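You operate a simulated robot arm through the tools that you are given. There is no shell and no other tool.

The job below is to be done with a simulated robot arm. You get a single attempt, and the scene is never put back.

TASK
Fetch the blue clamp and set it on the top deck of the hand cart. Press the white key of the purple box two times. Fetch the small yellow ladle and stand it on the top deck of the hand cart. Fetch the small blue ladle and stand it on the top of the card bench. Push the blue drawer shut. Close the green drawer. Stack the white jar marked "PINK 1" from the top of the card bench on top of the white jar that says "PINK 2". Take the small pink ladle on the top of the card bench and put it away on the top of the dye bench. Stack the printed block labelled "B" from the top of the card bench on top of the printed block labelled "A". Take the small grey weight and leave it on top of the small grey board. Put the white cup in the rinse trough. Put the yellow clamp on the top deck of the hand cart away on the top of the dye bench. The order is free. Set down upright: blue clamp, small yellow ladle, small blue ladle, small grey weight, white cup, yellow clamp.

Only the result counts: the job must be done as asked and must still hold three seconds after the hand-in. Knocking over, shifting, dropping, spilling or breaking anything else fails it.

THE ROBOT
A 7-joint arm with a two-finger gripper on a trunk, on a base that drives. Base frame: it is fixed to the floor where the robot stands at the start and does not move with it; the origin is under the middle of the robot, x ahead of it, y to its left, z up. Units: m, degrees, N and s.
With the tool pointing down near the work surface it reaches from about 0.3 to 0.8 m from the robot's upright axis, wherever it stands. Its first joint turns from -166.0 to 166.0 degrees. Places, roughly: blue clamp (8x6x8 cm) [3.5, 0.2, 0.8]; blue drawer [2.9, -0.2, 0.6]; green drawer [2.5, -0.5, 0.6]; printed block [1.25, 0.75, 0.75]; rinse trough [0.1, 1.9, 0.7]; small blue ladle (6x5x14 cm) [3.1, -0.2, 0.8]; small grey board (17x10x5 cm) [3.1, 2.1, 0.6]; small grey weight (5x5x6 cm) [1.4, 0.5, 0.8]; small pink ladle (6x5x14 cm) [1, 0.9, 0.8]; small yellow ladle (6x5x14 cm) [3.1, -0.2, 0.8]; top deck of the hand cart [3.2, 2, 0.6]; top of the card bench [1.3, 0.5, 0.8]; top of the dye bench [3.4, -0.4, 0.8]; white cup (7x7x8 cm) [1.6, 0.4, 0.8]; white jar [1.5, 0.75, 0.75]; white key of the purple box [4, 0.3, 1]; yellow clamp (8x6x8 cm) [3.3, 1.9, 0.6]. Payload 2.45 kg.
The tool frame sits at the grasp point between the pads (the TCP): z along the fingers, y along the line on which they close. The tips reach 0.027 m beyond it. The gripper opens to 0.08 m. The gripper's body begins 0.054 m behind the TCP.
Orientation is that of the tool frame in the base frame, as a unit quaternion [x, y, z, w]. With the fingers straight down and closing along the base's y, the tool's x points along the base's -x, its y along +y and its z along -z.

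THE INTERFACE
- The arm moves only by the tool servo_tool. Its argument "steps" is a list of rows, each a list of 7 numbers: the turn, a rotation vector about the base's x, y, z in units of 5 degrees (1.0 is 5 degrees), then the shift along the base's x, y, z in units of 50 mm (1.0 is 50 mm), then the opening, from 0 (shut) to 1 (fully open). In form: [[ax, ay, az, x, y, z, jaw], ...]. A call has 1 to 20 rows; each row shifts and turns the commanded pose from where the row before left it. A call with a number of a shift or a turn outside -1 to 1 is refused whole. Each row takes 0.2 s and may step no farther than 0.05 m and 8.6 degrees from the row before; otherwise, or with a gripper value out of range, the whole call is refused. Where a pose cannot be reached the arm comes as near as it can. A force on the tool above 40 N (or 10 N above the force at the start of the call, whichever is more), or a blocked arm, ends the call early, and 0.2 s more pass. The fingers move at their own pace (about 0.153 m/s each) and stop on an object; they squeeze with about 38 N. The grip force told is the motor's: it shows also when the fingers shut on nothing. Time passes only in rows, and 0.2 s behind the last, so rows that do not move let the fingers close. The reply holds the time, the measured pose of the TCP, the force on the tool along the base axes, the opening and the grip force, in the units named above and with some noise, with the torque about the TCP (base axes, N m) and any sound that the robot's microphone picked up, and new pictures: "pictures" is both (left out), scene, wrist or none.
- Cameras (640 x 400 px; columns grow to the right, rows downward): "scene" is now at [0.0626, 0.134, 1.6287]; the picture's right is [-0.06, -1.00, 0.00], its down [-0.67, 0.04, -0.74] and it looks along [0.74, -0.05, -0.67] (base axes); focal length 282 px, centre (320, 200). "wrist" rides on the gripper at [0.063, 0.012, -0.079] in the tool frame; the picture's right is [-0.19, 0.98, 0.00], its down [-0.72, -0.14, -0.68] and it looks along [-0.67, -0.13, 0.73] (tool axes); focal length 226 px, centre (320, 200). There is no depth. A picture from a camera that has moved, and an enlarged one, comes with that camera's place and axes in the base frame and with its lens.
- raise_lower(by): slides the trunk up (or, below 0, down) by that many m; the arm and the scene camera ride with it, the base frame stays. It gives what a move gives, with no picture.
- drive_base(legs): drives the robot by 1 to 6 legs, each [ahead, turn to the left] in m and degrees, along the robot's own axes; the way and the turn of a leg run together, so that a leg with both is an arc; at most 1.5 m and 180 degrees a leg. The arm and the cameras ride along, it lands a little off, and it stops where it bumps. It gives what a move gives, and a new picture of the scene camera.
- pan_tilt(pan, tilt): turns the head with the scene camera to pan (to the left, within 120 degrees either way) and tilt (down, from -29 to 69), counted from straight ahead of the robot. It gives what a move gives, and a new picture of the scene camera.
- enlarge(camera, box): a new picture of the part [left, top, right, bottom] of that camera's present view, enlarged. The clock stands still meanwhile.
- job_done(): hands the job in; it is judged then, once.

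Places have to be worked out from the pictures, the camera data and where the tool is seen. Open the gripper and draw the arm clear of the work before you hand the job in, unless the task says otherwise.

The tools are called after "Request:" as a command line: name --pt "numbers of a row" for each row, then --argument value for the rest, lists and objects as JSON in quotes. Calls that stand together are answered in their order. servo_tool: Moves the arm, as the interface text tells. Its arguments: {"type":"object","properties":{"steps":{"type":"array","items":{"type":"array","items":{"type":"number"}}},"pictures":{"type":"string","enum":["both","scene","wrist","none"]}},"required":["steps"]} The other tools are called the same way: raise_lower (by) slides the trunk up or down; drive_base (legs) drives the base; pan_tilt (pan, tilt) turns the head that bears the scene camera; enlarge (camera, box) takes an enlarged picture of a part of a camera's view; job_done () hands the job in.

At the start:

```text
clock: 0.0
eef_pos: [0.5836, 0.0869, 1.0152]
tool_rot: [0.0, 1.0, 0.0, 0.001]
contact_force: [-0.5, 0.4, 0.1]
ft_torque: [-0.03, -0.03, -0.01]
grip_width: 0.0799
grip_force: 0.2
trunk travel left (down, up): [-0.25, 0.29]
robot x, y, heading: [-0.001, 0.0007, -0.1]
head pan, tilt: [-3.5, 41.9]
```

scene: 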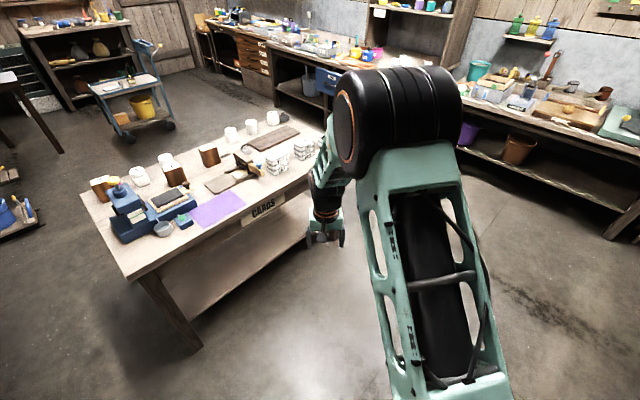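
wrist: 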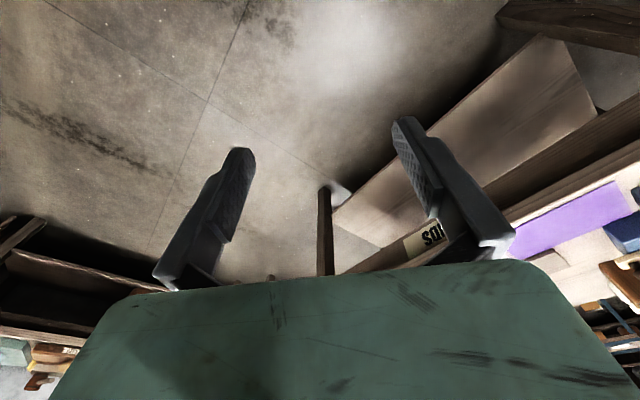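

The first picture shows the card bench ahead-left, the cart far left, and the dye bench along the back. I enlarge parts of the scene to identify things before moving.

Request:
enlarge --camera "scene" --box '[80, 100, 340, 260]'

Request:
enlarge --camera "scene" --box '[190, 0, 480, 110]'

Request:
enlarge --camera "scene" --box '[0, 0, 200, 140]'

```text
2.46 times, centred on (210, 180) of scene
camera zoom: at [0.0626, 0.134, 1.6287], right [-0.06, -1.0, 0.0], down [-0.67, 0.04, -0.74], along [0.74, -0.05, -0.67], focal length 695 px, centre (591, 249)
```

zoom: 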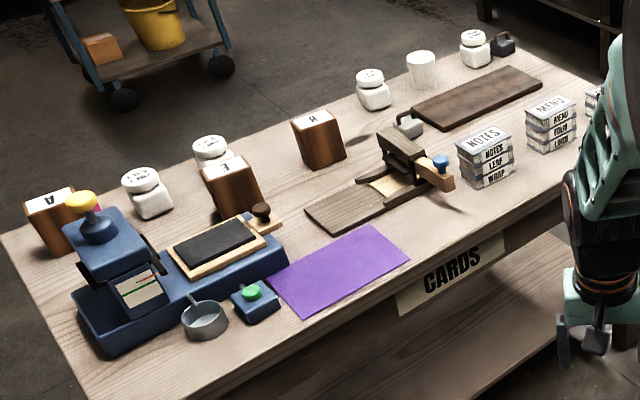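

```text
2.21 times, centred on (335, 55) of scene
camera zoom: at [0.0626, 0.134, 1.6287], right [-0.06, -1.0, 0.0], down [-0.67, 0.04, -0.74], along [0.74, -0.05, -0.67], focal length 623 px, centre (287, 520)
```

zoom: 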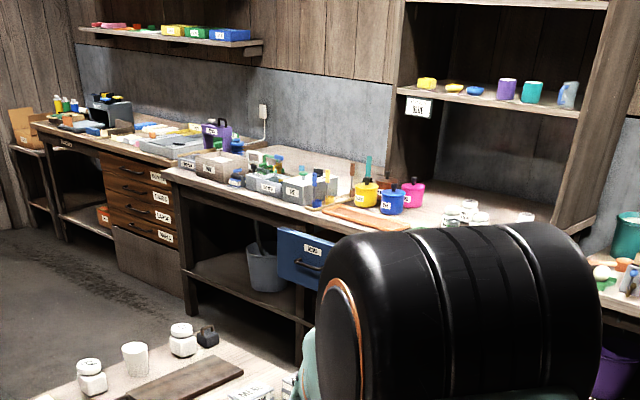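

```text
2.86 times, centred on (100, 70) of scene
camera zoom: at [0.0626, 0.134, 1.6287], right [-0.06, -1.0, 0.0], down [-0.67, 0.04, -0.74], along [0.74, -0.05, -0.67], focal length 806 px, centre (949, 571)
```

zoom: 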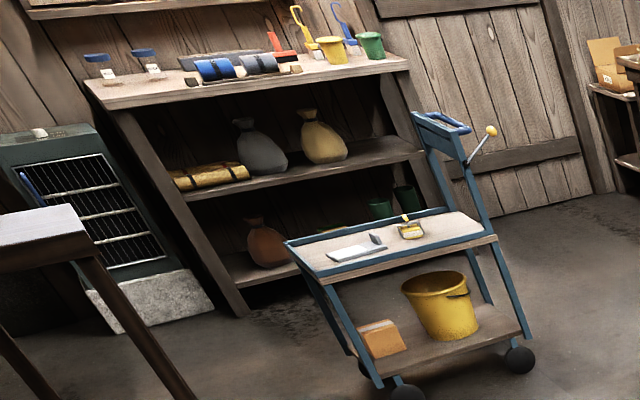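

I turn the head towards the card bench's left end and the cart to see all items.

Request:
pan_tilt --pan 35 --tilt 40

Request:
enlarge --camera "scene" --box '[200, 120, 420, 260]'

Request:
enlarge --camera "scene" --box '[400, 100, 620, 240]'

```text
clock: 1.1
eef_pos: [0.5847, 0.0878, 1.015]
tool_rot: [-0.001, 1.0, 0.0, 0.0]
contact_force: [-0.5, -0.2, 0.0]
ft_torque: [0.0, -0.02, -0.03]
grip_width: 0.0799
grip_force: 0.2
trunk travel left (down, up): [-0.25, 0.29]
robot x, y, heading: [-0.0016, 0.0016, 0.2]
head pan, tilt: [35.0, 40.0]
camera scene: at [0.0487, 0.1878, 1.6314], right [0.57, -0.82, 0.0], down [-0.53, -0.37, -0.77], along [0.63, 0.44, -0.64], focal length 282 px, centre (320, 200)
```

scene: 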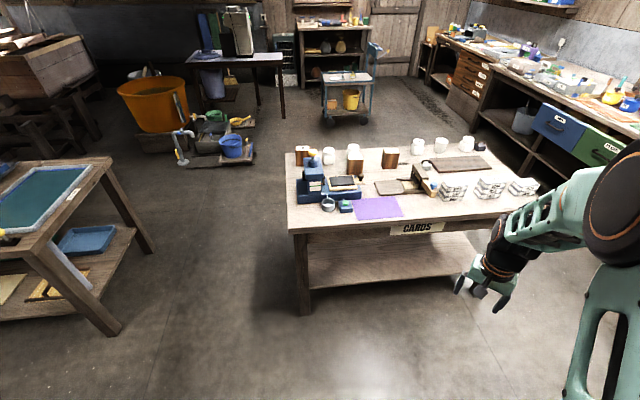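

```text
2.86 times, centred on (310, 190) of scene
camera zoom: at [0.0487, 0.1878, 1.6314], right [0.57, -0.82, 0.0], down [-0.53, -0.37, -0.77], along [0.63, 0.44, -0.64], focal length 806 px, centre (349, 229)
```

zoom: 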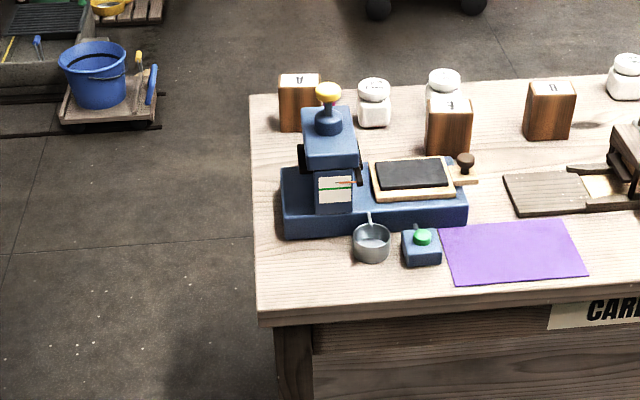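

```text
2.86 times, centred on (510, 170) of scene
camera zoom: at [0.0487, 0.1878, 1.6314], right [0.57, -0.82, 0.0], down [-0.53, -0.37, -0.77], along [0.63, 0.44, -0.64], focal length 806 px, centre (-223, 286)
```

zoom: 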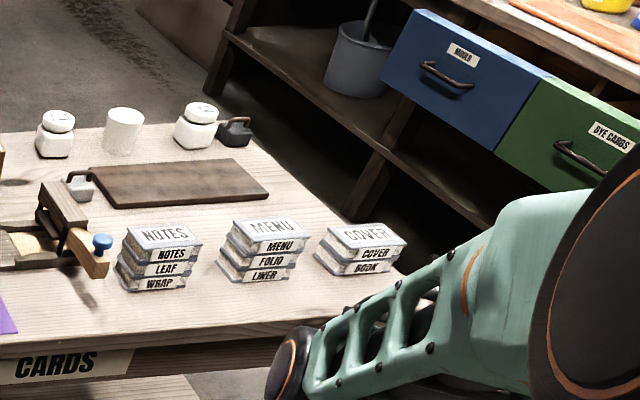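

The bench is rotated about 45°, with jars and blocks along its back edge. I zoom in to read the labels.

Request:
enlarge --camera "scene" --box '[285, 135, 365, 185]'

Request:
enlarge --camera "scene" --box '[365, 130, 425, 170]'

Request:
enlarge --camera "scene" --box '[405, 125, 495, 180]'

Request:
enlarge --camera "scene" --box '[300, 60, 400, 130]'

Request:
enlarge --camera "scene" --box '[100, 50, 300, 180]'

Request:
enlarge --camera "scene" --box '[430, 10, 640, 150]'

```text
8.00 times, centred on (325, 160) of scene
camera zoom: at [0.0487, 0.1878, 1.6314], right [0.57, -0.82, 0.0], down [-0.53, -0.37, -0.77], along [0.63, 0.44, -0.64], focal length 2257 px, centre (280, 520)
```

zoom: 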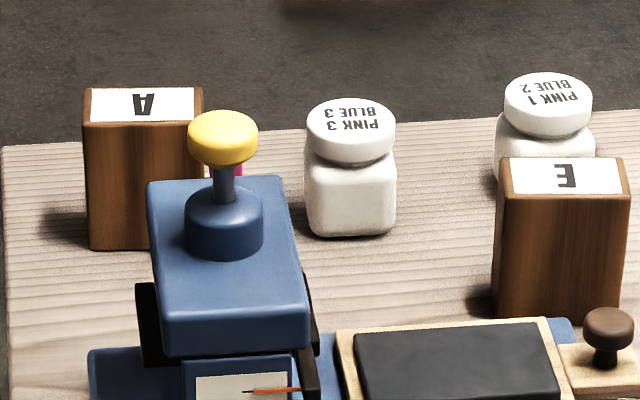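

```text
10.00 times, centred on (395, 150) of scene
camera zoom: at [0.0487, 0.1878, 1.6314], right [0.57, -0.82, 0.0], down [-0.53, -0.37, -0.77], along [0.63, 0.44, -0.64], focal length 2822 px, centre (-430, 700)
```

zoom: 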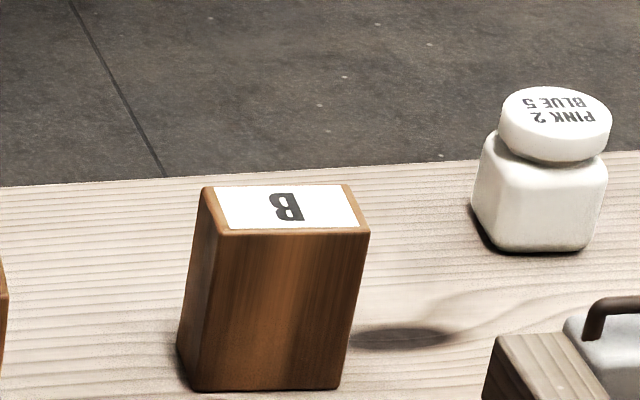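

```text
7.11 times, centred on (450, 152) of scene
camera zoom: at [0.0487, 0.1878, 1.6314], right [0.57, -0.82, 0.0], down [-0.53, -0.37, -0.77], along [0.63, 0.44, -0.64], focal length 2006 px, centre (-604, 538)
```

zoom: 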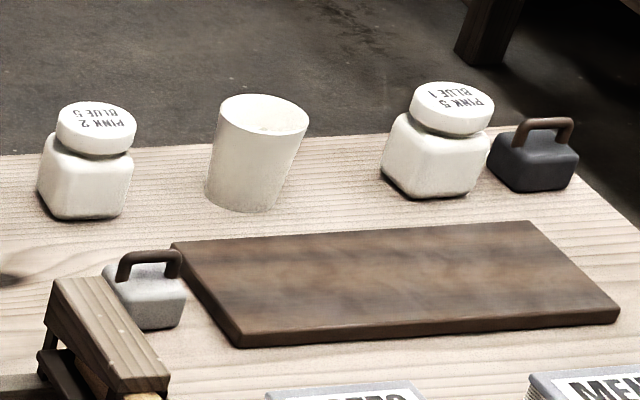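

```text
5.71 times, centred on (350, 95) of scene
camera zoom: at [0.0487, 0.1878, 1.6314], right [0.57, -0.82, 0.0], down [-0.53, -0.37, -0.77], along [0.63, 0.44, -0.64], focal length 1612 px, centre (149, 800)
```

zoom: 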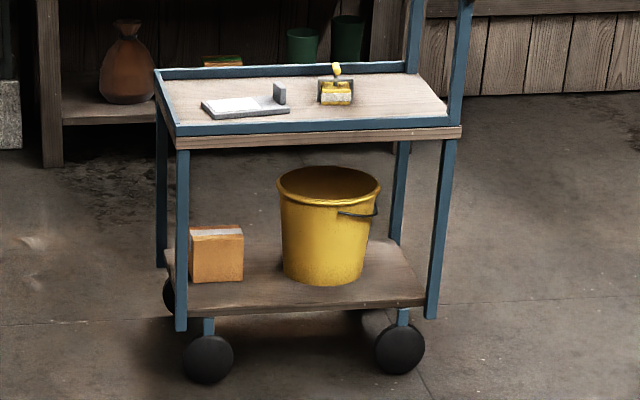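

```text
3.08 times, centred on (200, 115) of scene
camera zoom: at [0.0487, 0.1878, 1.6314], right [0.57, -0.82, 0.0], down [-0.53, -0.37, -0.77], along [0.63, 0.44, -0.64], focal length 868 px, centre (689, 462)
```

zoom: 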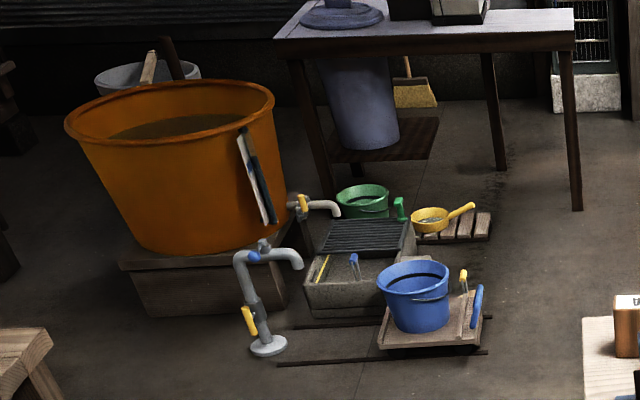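

```text
2.86 times, centred on (535, 80) of scene
camera zoom: at [0.0487, 0.1878, 1.6314], right [0.57, -0.82, 0.0], down [-0.53, -0.37, -0.77], along [0.63, 0.44, -0.64], focal length 806 px, centre (-294, 543)
```

zoom: 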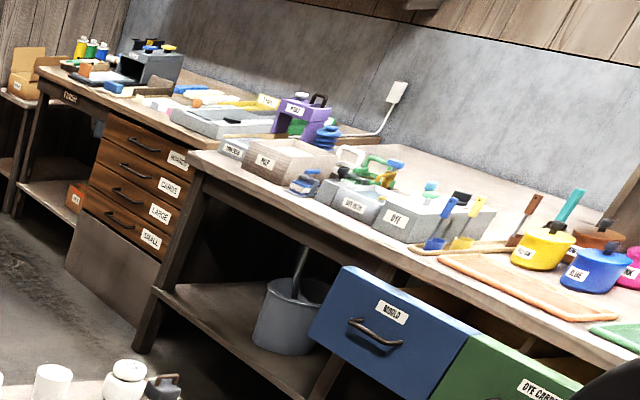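

PINK 1 jar is behind block E, PINK 2 jar is left of the cup; A is at the far left corner, B in the middle. I look left for the trough and right for the dye bench.

Request:
pan_tilt --pan 85 --tilt 40

Request:
pan_tilt --pan 5 --tilt 20

Request:
enlarge --camera "scene" --box '[220, 60, 440, 200]'

```text
clock: 2.2
eef_pos: [0.5842, 0.0877, 1.0159]
tool_rot: [0.0, 1.0, -0.001, 0.0]
contact_force: [-0.4, 0.4, 0.3]
ft_torque: [-0.03, -0.02, -0.02]
grip_width: 0.0798
grip_force: 0.1
trunk travel left (down, up): [-0.25, 0.29]
robot x, y, heading: [0.0011, -0.0011, 0.0]
head pan, tilt: [85.0, 40.0]
camera scene: at [-0.0135, 0.2238, 1.6315], right [1.0, -0.09, 0.0], down [-0.06, -0.64, -0.77], along [0.07, 0.76, -0.64], focal length 282 px, centre (320, 200)
```

scene: 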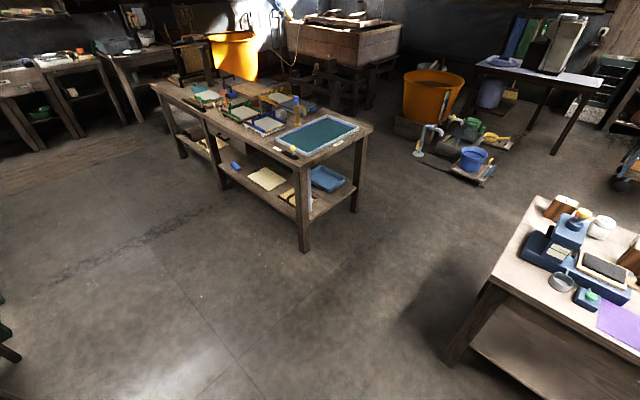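

```text
clock: 3.8
eef_pos: [0.5848, 0.0882, 1.0163]
tool_rot: [-0.001, 1.0, 0.0, -0.001]
contact_force: [-0.3, 0.5, 0.0]
ft_torque: [0.02, 0.0, -0.01]
grip_width: 0.0798
grip_force: 0.1
trunk travel left (down, up): [-0.25, 0.29]
robot x, y, heading: [-0.0037, 0.0018, -0.1]
head pan, tilt: [5.0, 20.0]
camera scene: at [0.0718, 0.1473, 1.6628], right [0.09, -1.0, 0.0], down [-0.34, -0.03, -0.94], along [0.94, 0.08, -0.34], focal length 282 px, centre (320, 200)
```

scene: 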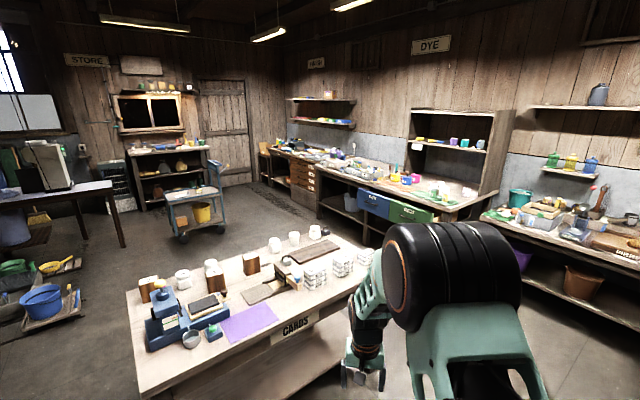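

```text
2.86 times, centred on (330, 130) of scene
camera zoom: at [0.0718, 0.1473, 1.6628], right [0.09, -1.0, 0.0], down [-0.34, -0.03, -0.94], along [0.94, 0.08, -0.34], focal length 806 px, centre (291, 400)
```

zoom: 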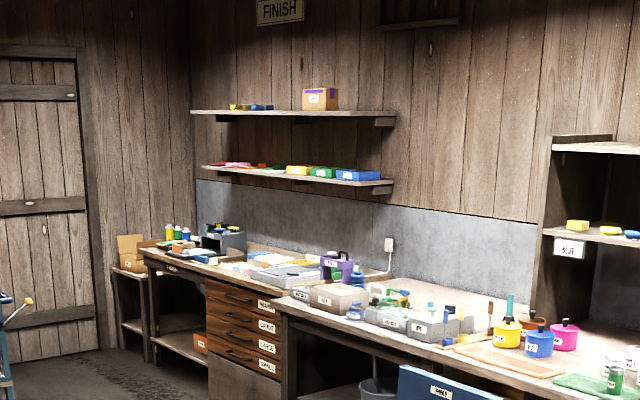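

The trough should be the tray with the dark green bottom on the left table. I look at it enlarged.

Request:
pan_tilt --pan 85 --tilt 30

Request:
enlarge --camera "scene" --box '[180, 110, 400, 250]'

Request:
enlarge --camera "scene" --box '[260, 140, 380, 215]'

```text
clock: 5.3
eef_pos: [0.5855, 0.0879, 1.0153]
tool_rot: [0.0, 1.0, 0.0, 0.0]
contact_force: [-0.2, -0.7, 1.3]
ft_torque: [0.0, -0.01, -0.02]
grip_width: 0.08
grip_force: 0.0
trunk travel left (down, up): [-0.25, 0.29]
robot x, y, heading: [-0.0033, 0.0019, -0.0]
head pan, tilt: [85.0, 30.0]
camera scene: at [-0.013, 0.2292, 1.6468], right [1.0, -0.09, 0.0], down [-0.04, -0.5, -0.87], along [0.08, 0.86, -0.5], focal length 282 px, centre (320, 200)
```

scene: 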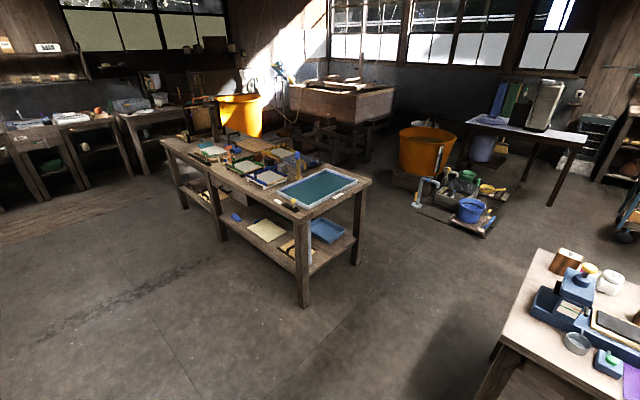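

```text
2.86 times, centred on (290, 180) of scene
camera zoom: at [-0.013, 0.2292, 1.6468], right [1.0, -0.09, 0.0], down [-0.04, -0.5, -0.87], along [0.08, 0.86, -0.5], focal length 806 px, centre (406, 257)
```

zoom: 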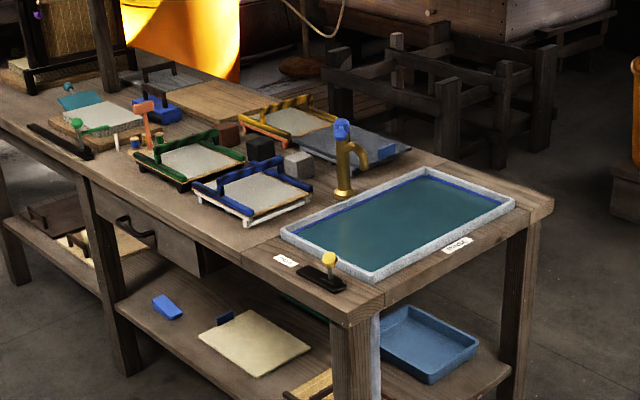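

```text
5.33 times, centred on (320, 178) of scene
camera zoom: at [-0.013, 0.2292, 1.6468], right [1.0, -0.09, 0.0], down [-0.04, -0.5, -0.87], along [0.08, 0.86, -0.5], focal length 1505 px, centre (320, 320)
```

zoom: 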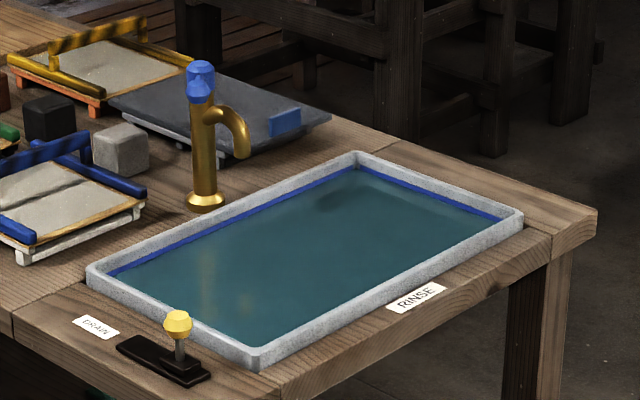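

The trough sits at about (0.13, 1.94), rim z≈0.77, and the card bench has corners near (0.66,0.79), (1.15,1.22), (1.97,0.26), (1.49,-0.17). I raise the trunk for safe travel and drive around the left end of the card bench to its back side.

Request:
raise_lower --by 0.25

Request:
drive_base --legs '[[0, 75.4], [1.19, 0], [0, -33.4]]'

```text
clock: 7.9
eef_pos: [0.585, 0.0869, 1.2653]
tool_rot: [0.001, 1.0, -0.001, 0.0]
contact_force: [-0.1, 0.1, 0.0]
ft_torque: [0.04, 0.01, -0.05]
grip_width: 0.0799
grip_force: 0.1
trunk travel left (down, up): [-0.5, 0.04]
robot x, y, heading: [-0.0007, 0.0028, 0.0]
head pan, tilt: [85.0, 30.0]
```

```text
clock: 19.0
eef_pos: [0.6696, 1.6345, 1.2666]
tool_rot: [-0.361, 0.933, -0.001, 0.0]
contact_force: [-0.4, 0.2, -0.5]
ft_torque: [0.05, -0.01, -0.01]
grip_width: 0.0803
grip_force: 0.0
trunk travel left (down, up): [-0.5, 0.04]
robot x, y, heading: [0.2939, 1.1798, 41.9]
head pan, tilt: [85.0, 30.0]
camera scene: at [0.1317, 1.3392, 1.8969], right [0.8, 0.6, 0.0], down [0.3, -0.4, -0.87], along [-0.52, 0.69, -0.5], focal length 282 px, centre (320, 200)
```

scene: 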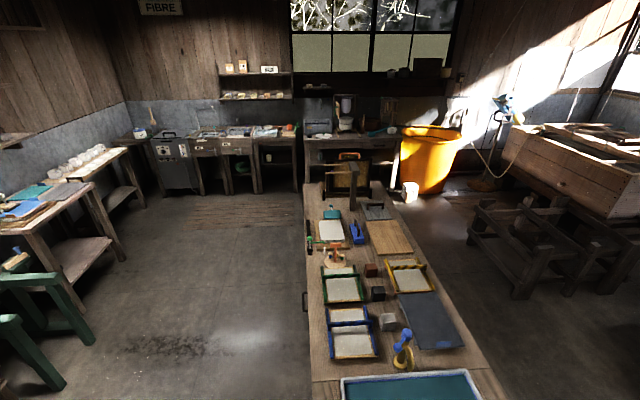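

The drive landed at (0.294, 1.18) heading 41.9°. I continue along the corridor and round the back of the card bench, and look at it.

Request:
drive_base --legs '[[1.15, 0], [0, -92], [1.14, 0], [0, -89]]'

Request:
pan_tilt --pan 0 --tilt 50

```text
clock: 38.1
eef_pos: [1.4757, 0.5934, 1.2662]
tool_rot: [0.937, 0.349, 0.0, 0.0]
contact_force: [-0.4, -0.1, -0.2]
ft_torque: [-0.03, 0.01, 0.01]
grip_width: 0.08
grip_force: 0.0
trunk travel left (down, up): [-0.5, 0.04]
robot x, y, heading: [1.8615, 1.044, -139.0]
head pan, tilt: [85.0, 30.0]
camera scene: at [2.0177, 0.8755, 1.8968], right [-0.81, -0.59, 0.0], down [-0.29, 0.41, -0.87], along [0.51, -0.7, -0.5], focal length 282 px, centre (320, 200)
```

scene: 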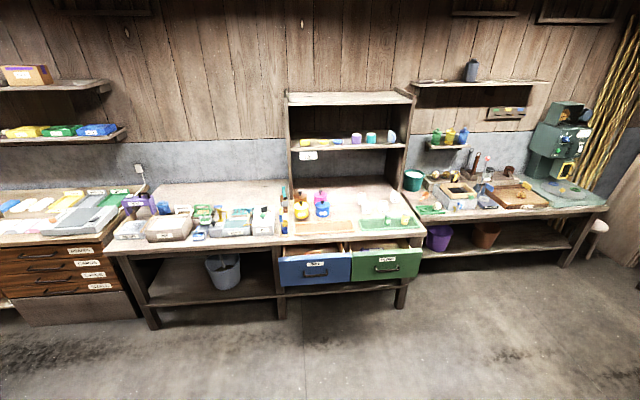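

```text
clock: 39.7
eef_pos: [1.4761, 0.5941, 1.2653]
tool_rot: [0.937, 0.349, 0.0, 0.001]
contact_force: [0.0, 0.0, 0.0]
ft_torque: [0.02, 0.01, 0.01]
grip_width: 0.0804
grip_force: 0.0
trunk travel left (down, up): [-0.5, 0.04]
robot x, y, heading: [1.8638, 1.0455, -139.1]
head pan, tilt: [0.0, 50.0]
camera scene: at [1.9067, 0.8984, 1.8673], right [-0.65, 0.76, 0.0], down [0.58, 0.5, -0.64], along [-0.49, -0.42, -0.77], focal length 282 px, centre (320, 200)
```

scene: 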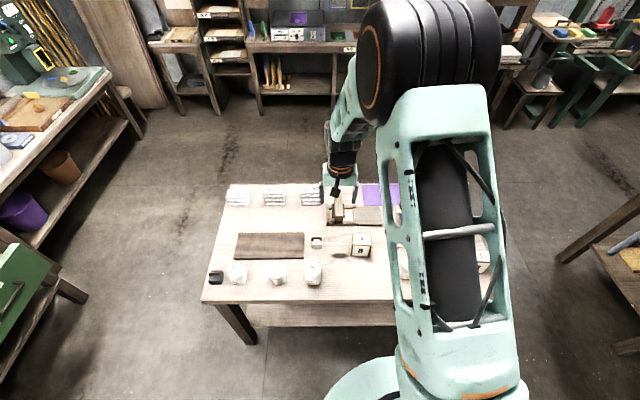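

I'm behind the bench with a good view of it. I zoom to measure items.

Request:
enlarge --camera "scene" --box '[190, 170, 390, 310]'

Request:
enlarge --camera "scene" --box '[380, 170, 520, 300]'

Request:
enlarge --camera "wrist" --box '[0, 0, 640, 400]'

```text
2.86 times, centred on (290, 240) of scene
camera zoom: at [1.9067, 0.8984, 1.8673], right [-0.65, 0.76, 0.0], down [0.58, 0.5, -0.64], along [-0.49, -0.42, -0.77], focal length 806 px, centre (406, 86)
```

zoom: 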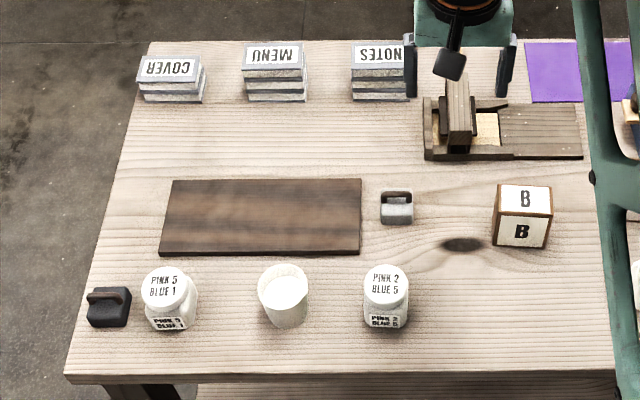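

```text
3.08 times, centred on (450, 235) of scene
camera zoom: at [1.9067, 0.8984, 1.8673], right [-0.65, 0.76, 0.0], down [0.58, 0.5, -0.64], along [-0.49, -0.42, -0.77], focal length 868 px, centre (-80, 92)
```

zoom: 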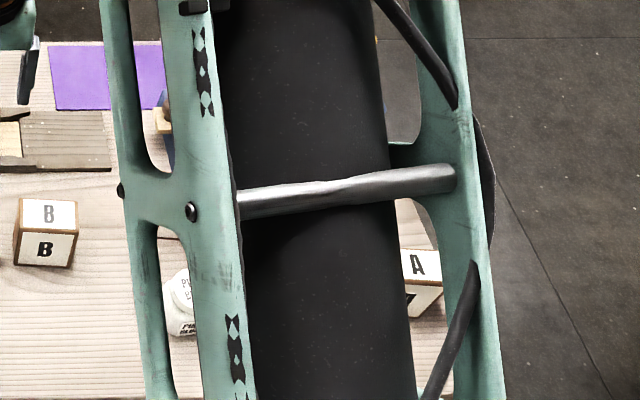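

```text
1.00 times, centred on (320, 200) of wrist (not enlarged: the box is as wide or as high as the picture)
camera zoom: at [1.5315, 0.6256, 1.3447], right [0.5, -0.87, 0.0], down [-0.64, -0.36, 0.68], along [-0.59, -0.34, -0.73], focal length 226 px, centre (320, 200)
```

zoom: 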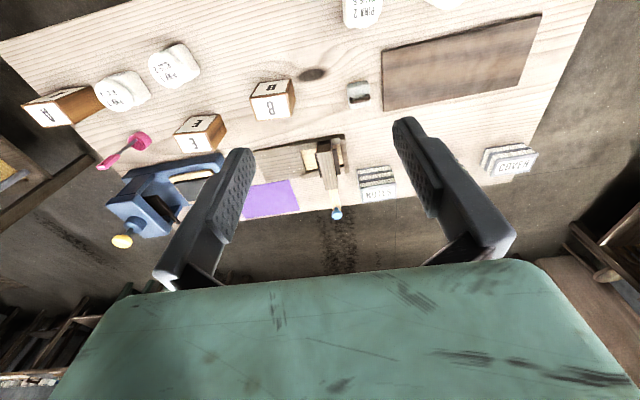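

Layout: PINK 1 lid near (1.295,0.835), PINK 2 lid near (1.54,0.548), B block near the middle. I lower the trunk back and move the tool above PINK 1 for a close look.

Request:
raise_lower --by -0.25

Request:
servo_tool --pt "0 0 0 -0.6 0.8 0 1" --pt "0 0 0 -0.6 0.8 0 1" --pt "0 0 0 -0.6 0.8 0 1" --pt "0 0 0 -0.6 0.8 0 1" --pt "0 0 0 -0.6 0.8 0 1" --pt "0 0 0 -0.6 0.8 0 1"

```text
clock: 42.3
eef_pos: [1.4757, 0.5936, 1.0163]
tool_rot: [0.937, 0.349, 0.0, 0.0]
contact_force: [0.0, -0.2, 0.3]
ft_torque: [0.02, -0.03, -0.01]
grip_width: 0.0799
grip_force: 0.1
trunk travel left (down, up): [-0.25, 0.29]
robot x, y, heading: [1.8611, 1.044, -139.5]
head pan, tilt: [0.0, 50.0]
```

```text
clock: 43.7
eef_pos: [1.2953, 0.8336, 1.0168]
tool_rot: [0.937, 0.35, 0.0, -0.001]
contact_force: [-0.5, 0.5, -0.2]
ft_torque: [0.03, 0.0, 0.02]
grip_width: 0.0803
grip_force: 0.1
trunk travel left (down, up): [-0.25, 0.29]
robot x, y, heading: [1.8591, 1.0447, -139.4]
head pan, tilt: [0.0, 50.0]
camera scene: at [1.9061, 0.8994, 1.6174], right [-0.65, 0.76, 0.0], down [0.58, 0.5, -0.64], along [-0.49, -0.42, -0.77], focal length 282 px, centre (320, 200)
camera wrist: at [1.3493, 0.8653, 1.0955], right [0.5, -0.87, 0.0], down [-0.64, -0.36, 0.68], along [-0.59, -0.34, -0.73], focal length 226 px, centre (320, 200)
```

scene: 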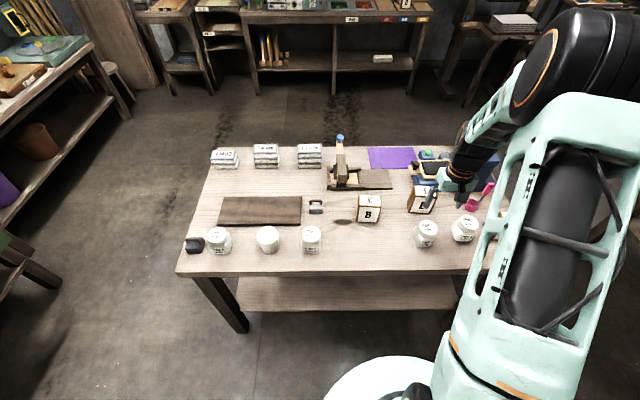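
wrist: 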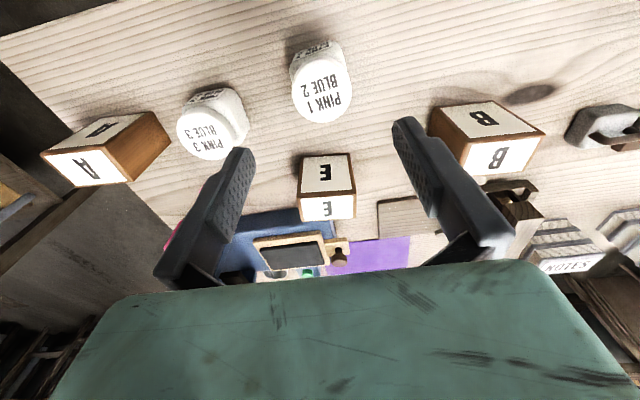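

The wrist view shows PINK 1 just under the tool. I enlarge both views to triangulate heights.

Request:
enlarge --camera "scene" --box '[190, 180, 350, 280]'

Request:
enlarge --camera "scene" --box '[340, 180, 500, 280]'

Request:
enlarge --camera "wrist" --box '[220, 20, 420, 150]'

```text
4.00 times, centred on (270, 230) of scene
camera zoom: at [1.9061, 0.8994, 1.6174], right [-0.65, 0.76, 0.0], down [0.58, 0.5, -0.64], along [-0.49, -0.42, -0.77], focal length 1129 px, centre (520, 80)
```

zoom: 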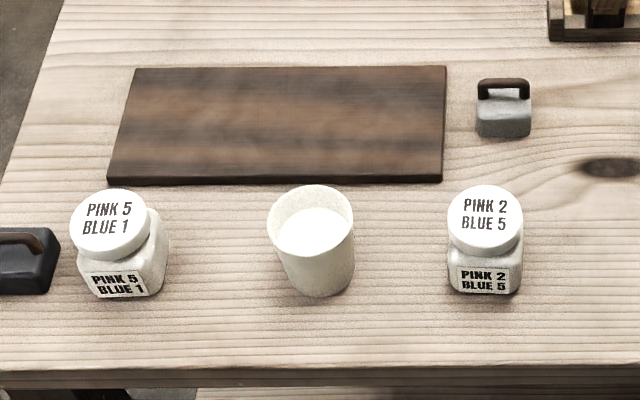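

```text
4.00 times, centred on (420, 230) of scene
camera zoom: at [1.9061, 0.8994, 1.6174], right [-0.65, 0.76, 0.0], down [0.58, 0.5, -0.64], along [-0.49, -0.42, -0.77], focal length 1129 px, centre (-80, 80)
```

zoom: 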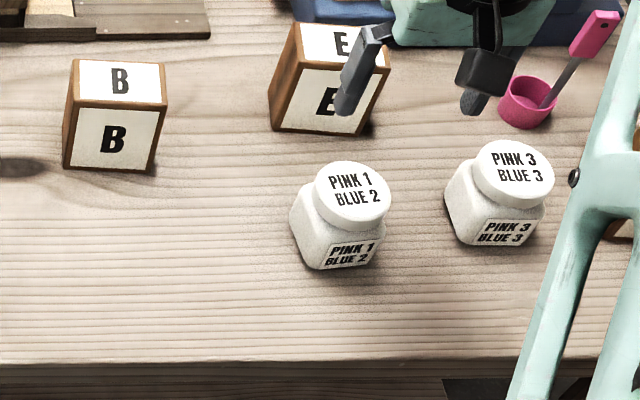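

```text
3.08 times, centred on (320, 85) of wrist
camera zoom: at [1.3493, 0.8653, 1.0955], right [0.5, -0.87, 0.0], down [-0.64, -0.36, 0.68], along [-0.59, -0.34, -0.73], focal length 696 px, centre (320, 554)
```

zoom: 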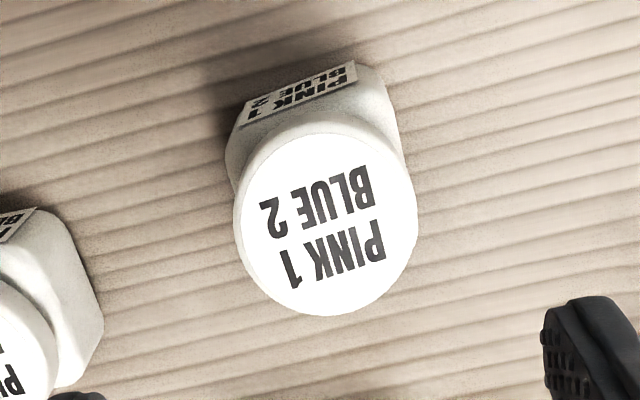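

Triangulation puts the PINK 1 lid at about (1.286, 0.826, 0.85), the jar turned some 10° CCW. I align the tool and come down partway for a check.

Request:
servo_tool --pt "0 0 1 -0.1 -0.08 0 1" --pt "0 0 1 -0.1 -0.08 0 1" --pt "0 0 0 0 0 -0.8 1" --pt "0 0 0 0 0 -0.8 1" --pt "0 0 0 0 0 -0.6 1" --pictures "wrist"

```text
clock: 44.9
eef_pos: [1.2844, 0.8237, 0.9062]
tool_rot: [0.903, 0.43, 0.001, -0.001]
contact_force: [-0.3, 0.3, -0.3]
ft_torque: [0.0, -0.02, 0.01]
grip_width: 0.0801
grip_force: 0.1
trunk travel left (down, up): [-0.25, 0.29]
robot x, y, heading: [1.8581, 1.0435, -139.2]
head pan, tilt: [0.0, 50.0]
camera wrist: at [1.3341, 0.8656, 0.9851], right [0.64, -0.77, 0.0], down [-0.56, -0.47, 0.68], along [-0.52, -0.44, -0.73], focal length 226 px, centre (320, 200)
```

wrist: 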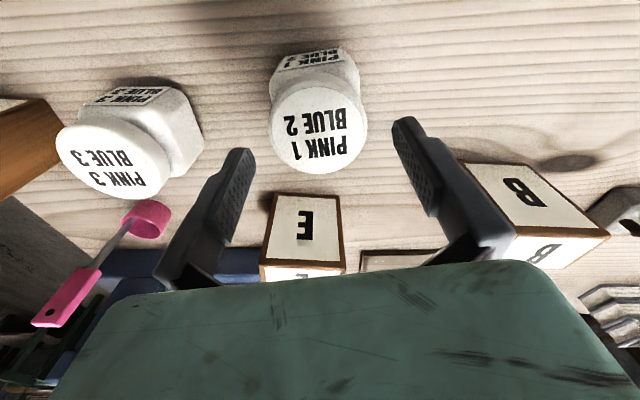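

The tool is centred over PINK 1. I descend to grip height and close.

Request:
servo_tool --pt "0 0 0 0.02 0.03 -0.6 1" --pt "0 0 0 0.02 0.02 -0.6 1" --pt "0 0 0 0 0 -0.4 1" --pt "0 0 0 0 0 -0.2 1" --pictures "wrist"

```text
clock: 45.9
eef_pos: [1.2888, 0.8249, 0.8169]
tool_rot: [0.903, 0.43, -0.001, 0.0]
contact_force: [10.8, -0.3, 30.7]
ft_torque: [-0.35, -1.03, -0.25]
grip_width: 0.0763
grip_force: 0.0
trunk travel left (down, up): [-0.25, 0.29]
robot x, y, heading: [1.8615, 1.0394, -139.1]
head pan, tilt: [0.0, 50.0]
camera wrist: at [1.3382, 0.8672, 0.8969], right [0.64, -0.77, 0.0], down [-0.56, -0.47, 0.68], along [-0.53, -0.44, -0.73], focal length 226 px, centre (320, 200)
```

wrist: 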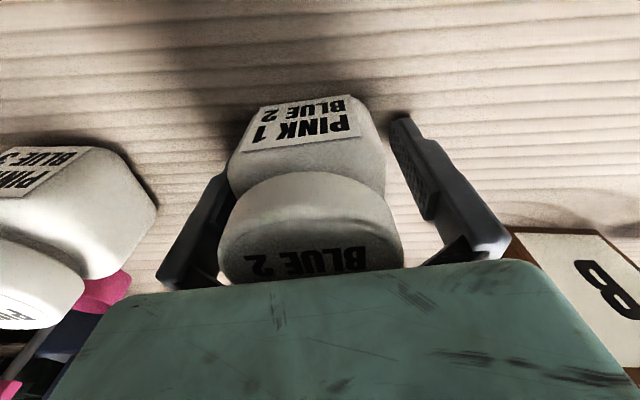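

There is a 30 N upward force with fingertips at z≈0.79, likely the bench top. I lift 6 mm and check that the force vanishes.

Request:
servo_tool --pt "0 0 0 0 0 0.1 1" --pt "0 0 0 0 0 0.04 1" --pictures "both"

Request:
enlarge --camera "scene" --box '[380, 170, 500, 260]'

```text
clock: 46.5
eef_pos: [1.2877, 0.828, 0.8209]
tool_rot: [0.903, 0.43, 0.0, 0.0]
contact_force: [-0.7, 0.7, -0.8]
ft_torque: [0.02, 0.01, 0.02]
grip_width: 0.08
grip_force: 0.0
trunk travel left (down, up): [-0.25, 0.29]
robot x, y, heading: [1.8608, 1.0426, -139.3]
head pan, tilt: [0.0, 50.0]
camera scene: at [1.9064, 0.8983, 1.6171], right [-0.65, 0.76, 0.0], down [0.58, 0.5, -0.64], along [-0.49, -0.42, -0.77], focal length 282 px, centre (320, 200)
camera wrist: at [1.3365, 0.8687, 0.9009], right [0.64, -0.77, 0.0], down [-0.56, -0.47, 0.68], along [-0.52, -0.43, -0.73], focal length 226 px, centre (320, 200)
```

scene: 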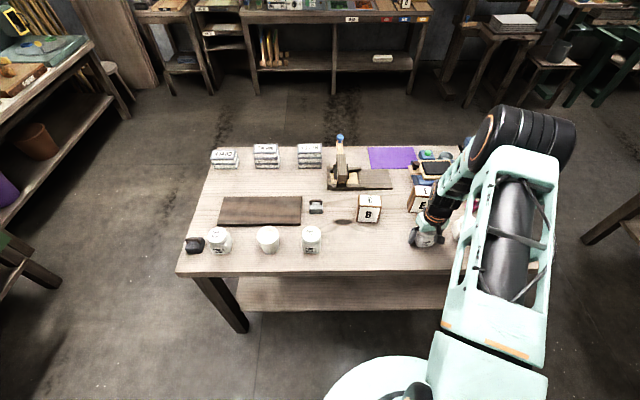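
wrist: 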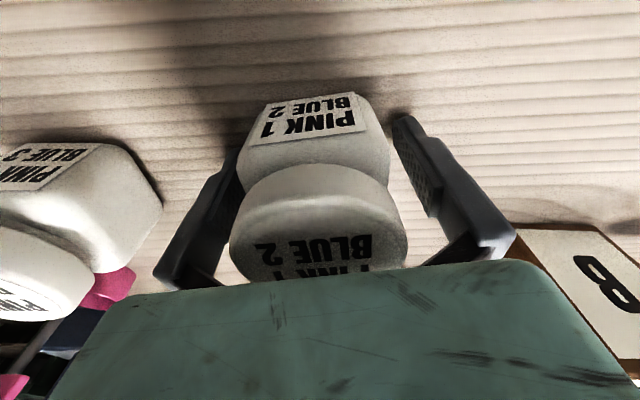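

```text
4.44 times, centred on (440, 215) of scene
camera zoom: at [1.9064, 0.8983, 1.6171], right [-0.65, 0.76, 0.0], down [0.58, 0.5, -0.64], along [-0.49, -0.42, -0.77], focal length 1254 px, centre (-213, 133)
```

zoom: 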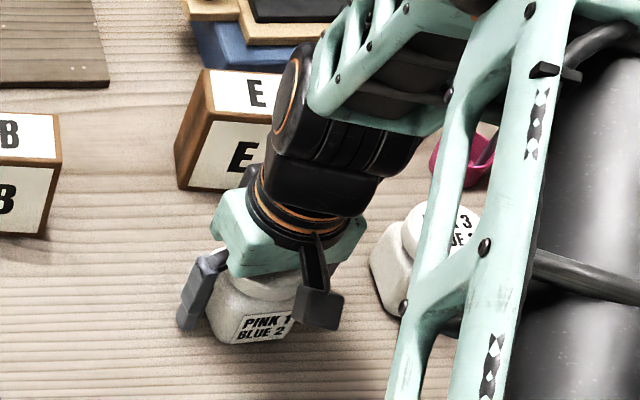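

Force is gone after a small lift, so the tips were at the bench top (~0.79) or palm at the lid. I close on the jar and lift.

Request:
servo_tool --pt "0 0 0 0 0 0 0.3" --pt "0 0 0 0 0 0 0.3" --pt "0 0 0 0 0 0 0.3" --pt "0 0 0 0 0 0 0.3" --pictures "wrist"

```text
clock: 47.5
eef_pos: [1.2871, 0.8267, 0.8215]
tool_rot: [0.903, 0.43, 0.0, 0.0]
contact_force: [0.2, -0.2, 0.2]
ft_torque: [-0.02, 0.0, 0.0]
grip_width: 0.0601
grip_force: 38.1
trunk travel left (down, up): [-0.25, 0.29]
robot x, y, heading: [1.8575, 1.0455, -139.4]
head pan, tilt: [0.0, 50.0]
camera wrist: at [1.3365, 0.8683, 0.9014], right [0.64, -0.77, 0.0], down [-0.56, -0.47, 0.68], along [-0.52, -0.44, -0.73], focal length 226 px, centre (320, 200)
```

wrist: 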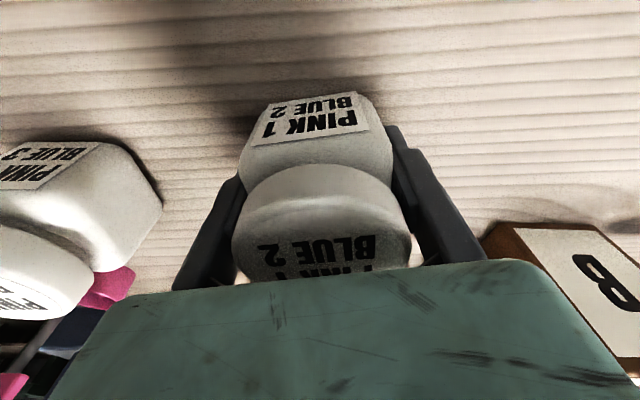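

The jar is held (0.060 wide). I lift it and carry it to above PINK 2 (≈1.547, 0.551), undoing the 10° turn.

Request:
servo_tool --pt "0 0 0 0 0 0.6 0.3" --pt "0 0 0 0 0 1 0.3" --pt "0 0 0 0 0 1 0.3" --pt "0 0 0 0 0 0.4 0.3" --pt "0 0 -1 0.65 -0.69 0 0.3" --pt "0 0 -1 0.65 -0.69 0 0.3" --pt "0 0 0 0.65 -0.69 0 0.3" --pt "0 0 0 0.65 -0.69 0 0.3" --pt "0 0 0 0.65 -0.69 0 0.3" --pt "0 0 0 0.65 -0.69 0 0.3" --pt "0 0 0 0.65 -0.69 0 0.3" --pt "0 0 0 0.65 -0.69 0 0.3" --pt "0 0 0 0 0 0 0.3"

Request:
enlarge --camera "scene" --box '[240, 170, 400, 270]'

```text
clock: 50.3
eef_pos: [1.5487, 0.5515, 0.9744]
tool_rot: [0.937, 0.35, -0.001, -0.001]
contact_force: [0.6, -0.3, -2.3]
ft_torque: [-0.03, 0.01, 0.04]
grip_width: 0.0596
grip_force: 38.2
trunk travel left (down, up): [-0.25, 0.29]
robot x, y, heading: [1.8583, 1.0452, -139.0]
head pan, tilt: [0.0, 50.0]
camera scene: at [1.9068, 0.8982, 1.6172], right [-0.65, 0.76, 0.0], down [0.58, 0.5, -0.64], along [-0.49, -0.42, -0.77], focal length 282 px, centre (320, 200)
camera wrist: at [1.6044, 0.5831, 1.0537], right [0.5, -0.87, 0.0], down [-0.64, -0.36, 0.68], along [-0.59, -0.34, -0.73], focal length 226 px, centre (320, 200)
```

scene: 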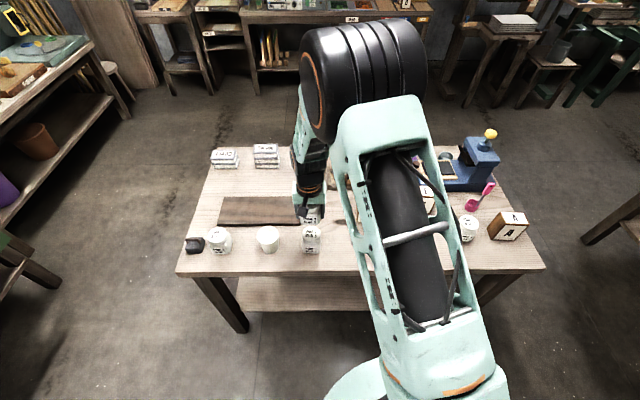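
wrist: 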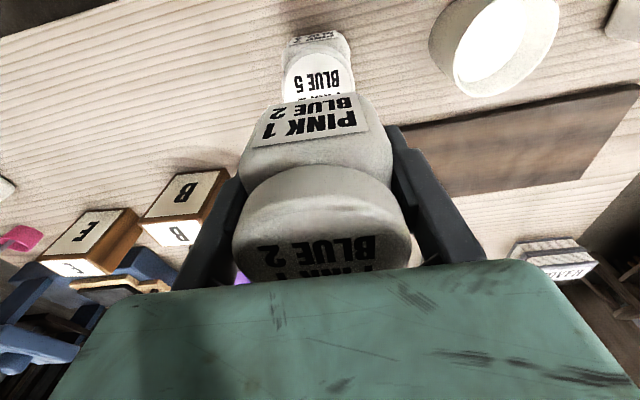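

```text
4.00 times, centred on (320, 220) of scene
camera zoom: at [1.9068, 0.8982, 1.6172], right [-0.65, 0.76, 0.0], down [0.58, 0.5, -0.64], along [-0.49, -0.42, -0.77], focal length 1129 px, centre (320, 120)
```

zoom: 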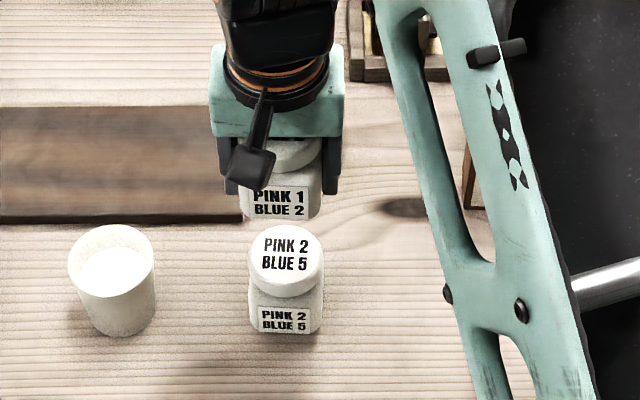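

Laterally the jar lines up with PINK 2; depth-wise it is about 5 mm too far forward. I correct and lower to just above contact.

Request:
servo_tool --pt "0 0 0 0.08 0.06 -0.6 0.3" --pt "0 0 0 0 0 -0.5 0.3" --pt "0 0 0 0 0 -0.2 0.3" --pt "0 0 0 0 0 0 0.3"

Request:
enlarge --camera "scene" --box '[240, 170, 400, 270]'

```text
clock: 51.3
eef_pos: [1.552, 0.555, 0.9078]
tool_rot: [0.937, 0.35, 0.0, 0.0]
contact_force: [0.8, 0.3, -2.2]
ft_torque: [0.01, -0.02, -0.03]
grip_width: 0.0596
grip_force: 37.8
trunk travel left (down, up): [-0.25, 0.29]
robot x, y, heading: [1.8616, 1.0438, -139.3]
head pan, tilt: [0.0, 50.0]
camera scene: at [1.9066, 0.8983, 1.6173], right [-0.65, 0.76, 0.0], down [0.58, 0.5, -0.64], along [-0.49, -0.42, -0.77], focal length 282 px, centre (320, 200)
camera wrist: at [1.6078, 0.5866, 0.9875], right [0.5, -0.87, 0.0], down [-0.64, -0.36, 0.68], along [-0.59, -0.34, -0.73], focal length 226 px, centre (320, 200)
```

scene: 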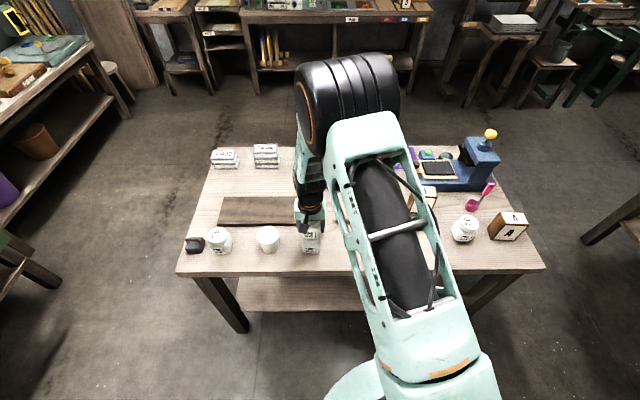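
wrist: 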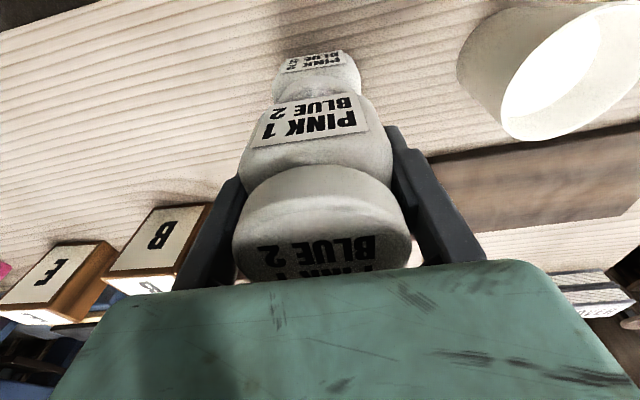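

```text
4.00 times, centred on (320, 220) of scene
camera zoom: at [1.9066, 0.8983, 1.6173], right [-0.65, 0.76, 0.0], down [0.58, 0.5, -0.64], along [-0.49, -0.42, -0.77], focal length 1129 px, centre (320, 120)
```

zoom: 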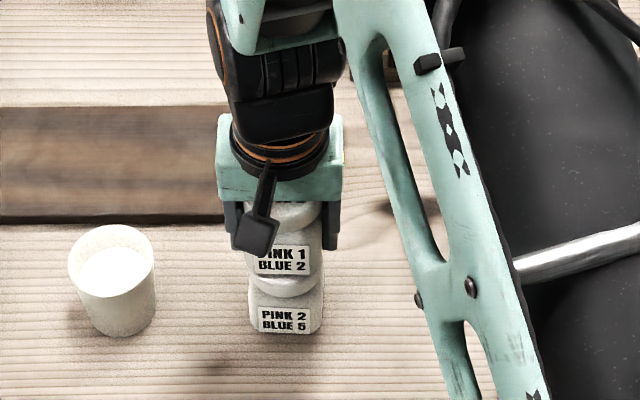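

Now the two jars line up in both directions. I lower in small steps to contact.

Request:
servo_tool --pt "0 0 0 0 0 -0.1 0.3" --pt "0 0 0 0 0 -0.08 0.3" --pt "0 0 0 0 0 0 0.3" --pictures "none"

Request:
servo_tool --pt "0 0 0 0 0 -0.05 0.3" --pt "0 0 0 0 0 -0.05 0.3" --pt "0 0 0 0 0 0 0.3" --pictures "none"

```text
clock: 52.1
eef_pos: [1.5524, 0.556, 0.9]
tool_rot: [0.937, 0.349, -0.002, 0.001]
contact_force: [0.6, 1.1, 22.4]
ft_torque: [0.28, -0.35, -0.08]
grip_width: 0.0595
grip_force: 38.0
trunk travel left (down, up): [-0.25, 0.29]
robot x, y, heading: [1.864, 1.0436, -139.3]
head pan, tilt: [0.0, 50.0]
```

```text
clock: 52.9
eef_pos: [1.5517, 0.5553, 0.8949]
tool_rot: [0.937, 0.349, -0.002, 0.001]
contact_force: [-2.0, -7.9, 36.6]
ft_torque: [-0.31, 0.19, 0.04]
grip_width: 0.0592
grip_force: 38.4
trunk travel left (down, up): [-0.25, 0.29]
robot x, y, heading: [1.861, 1.0435, -139.0]
head pan, tilt: [0.0, 50.0]
```

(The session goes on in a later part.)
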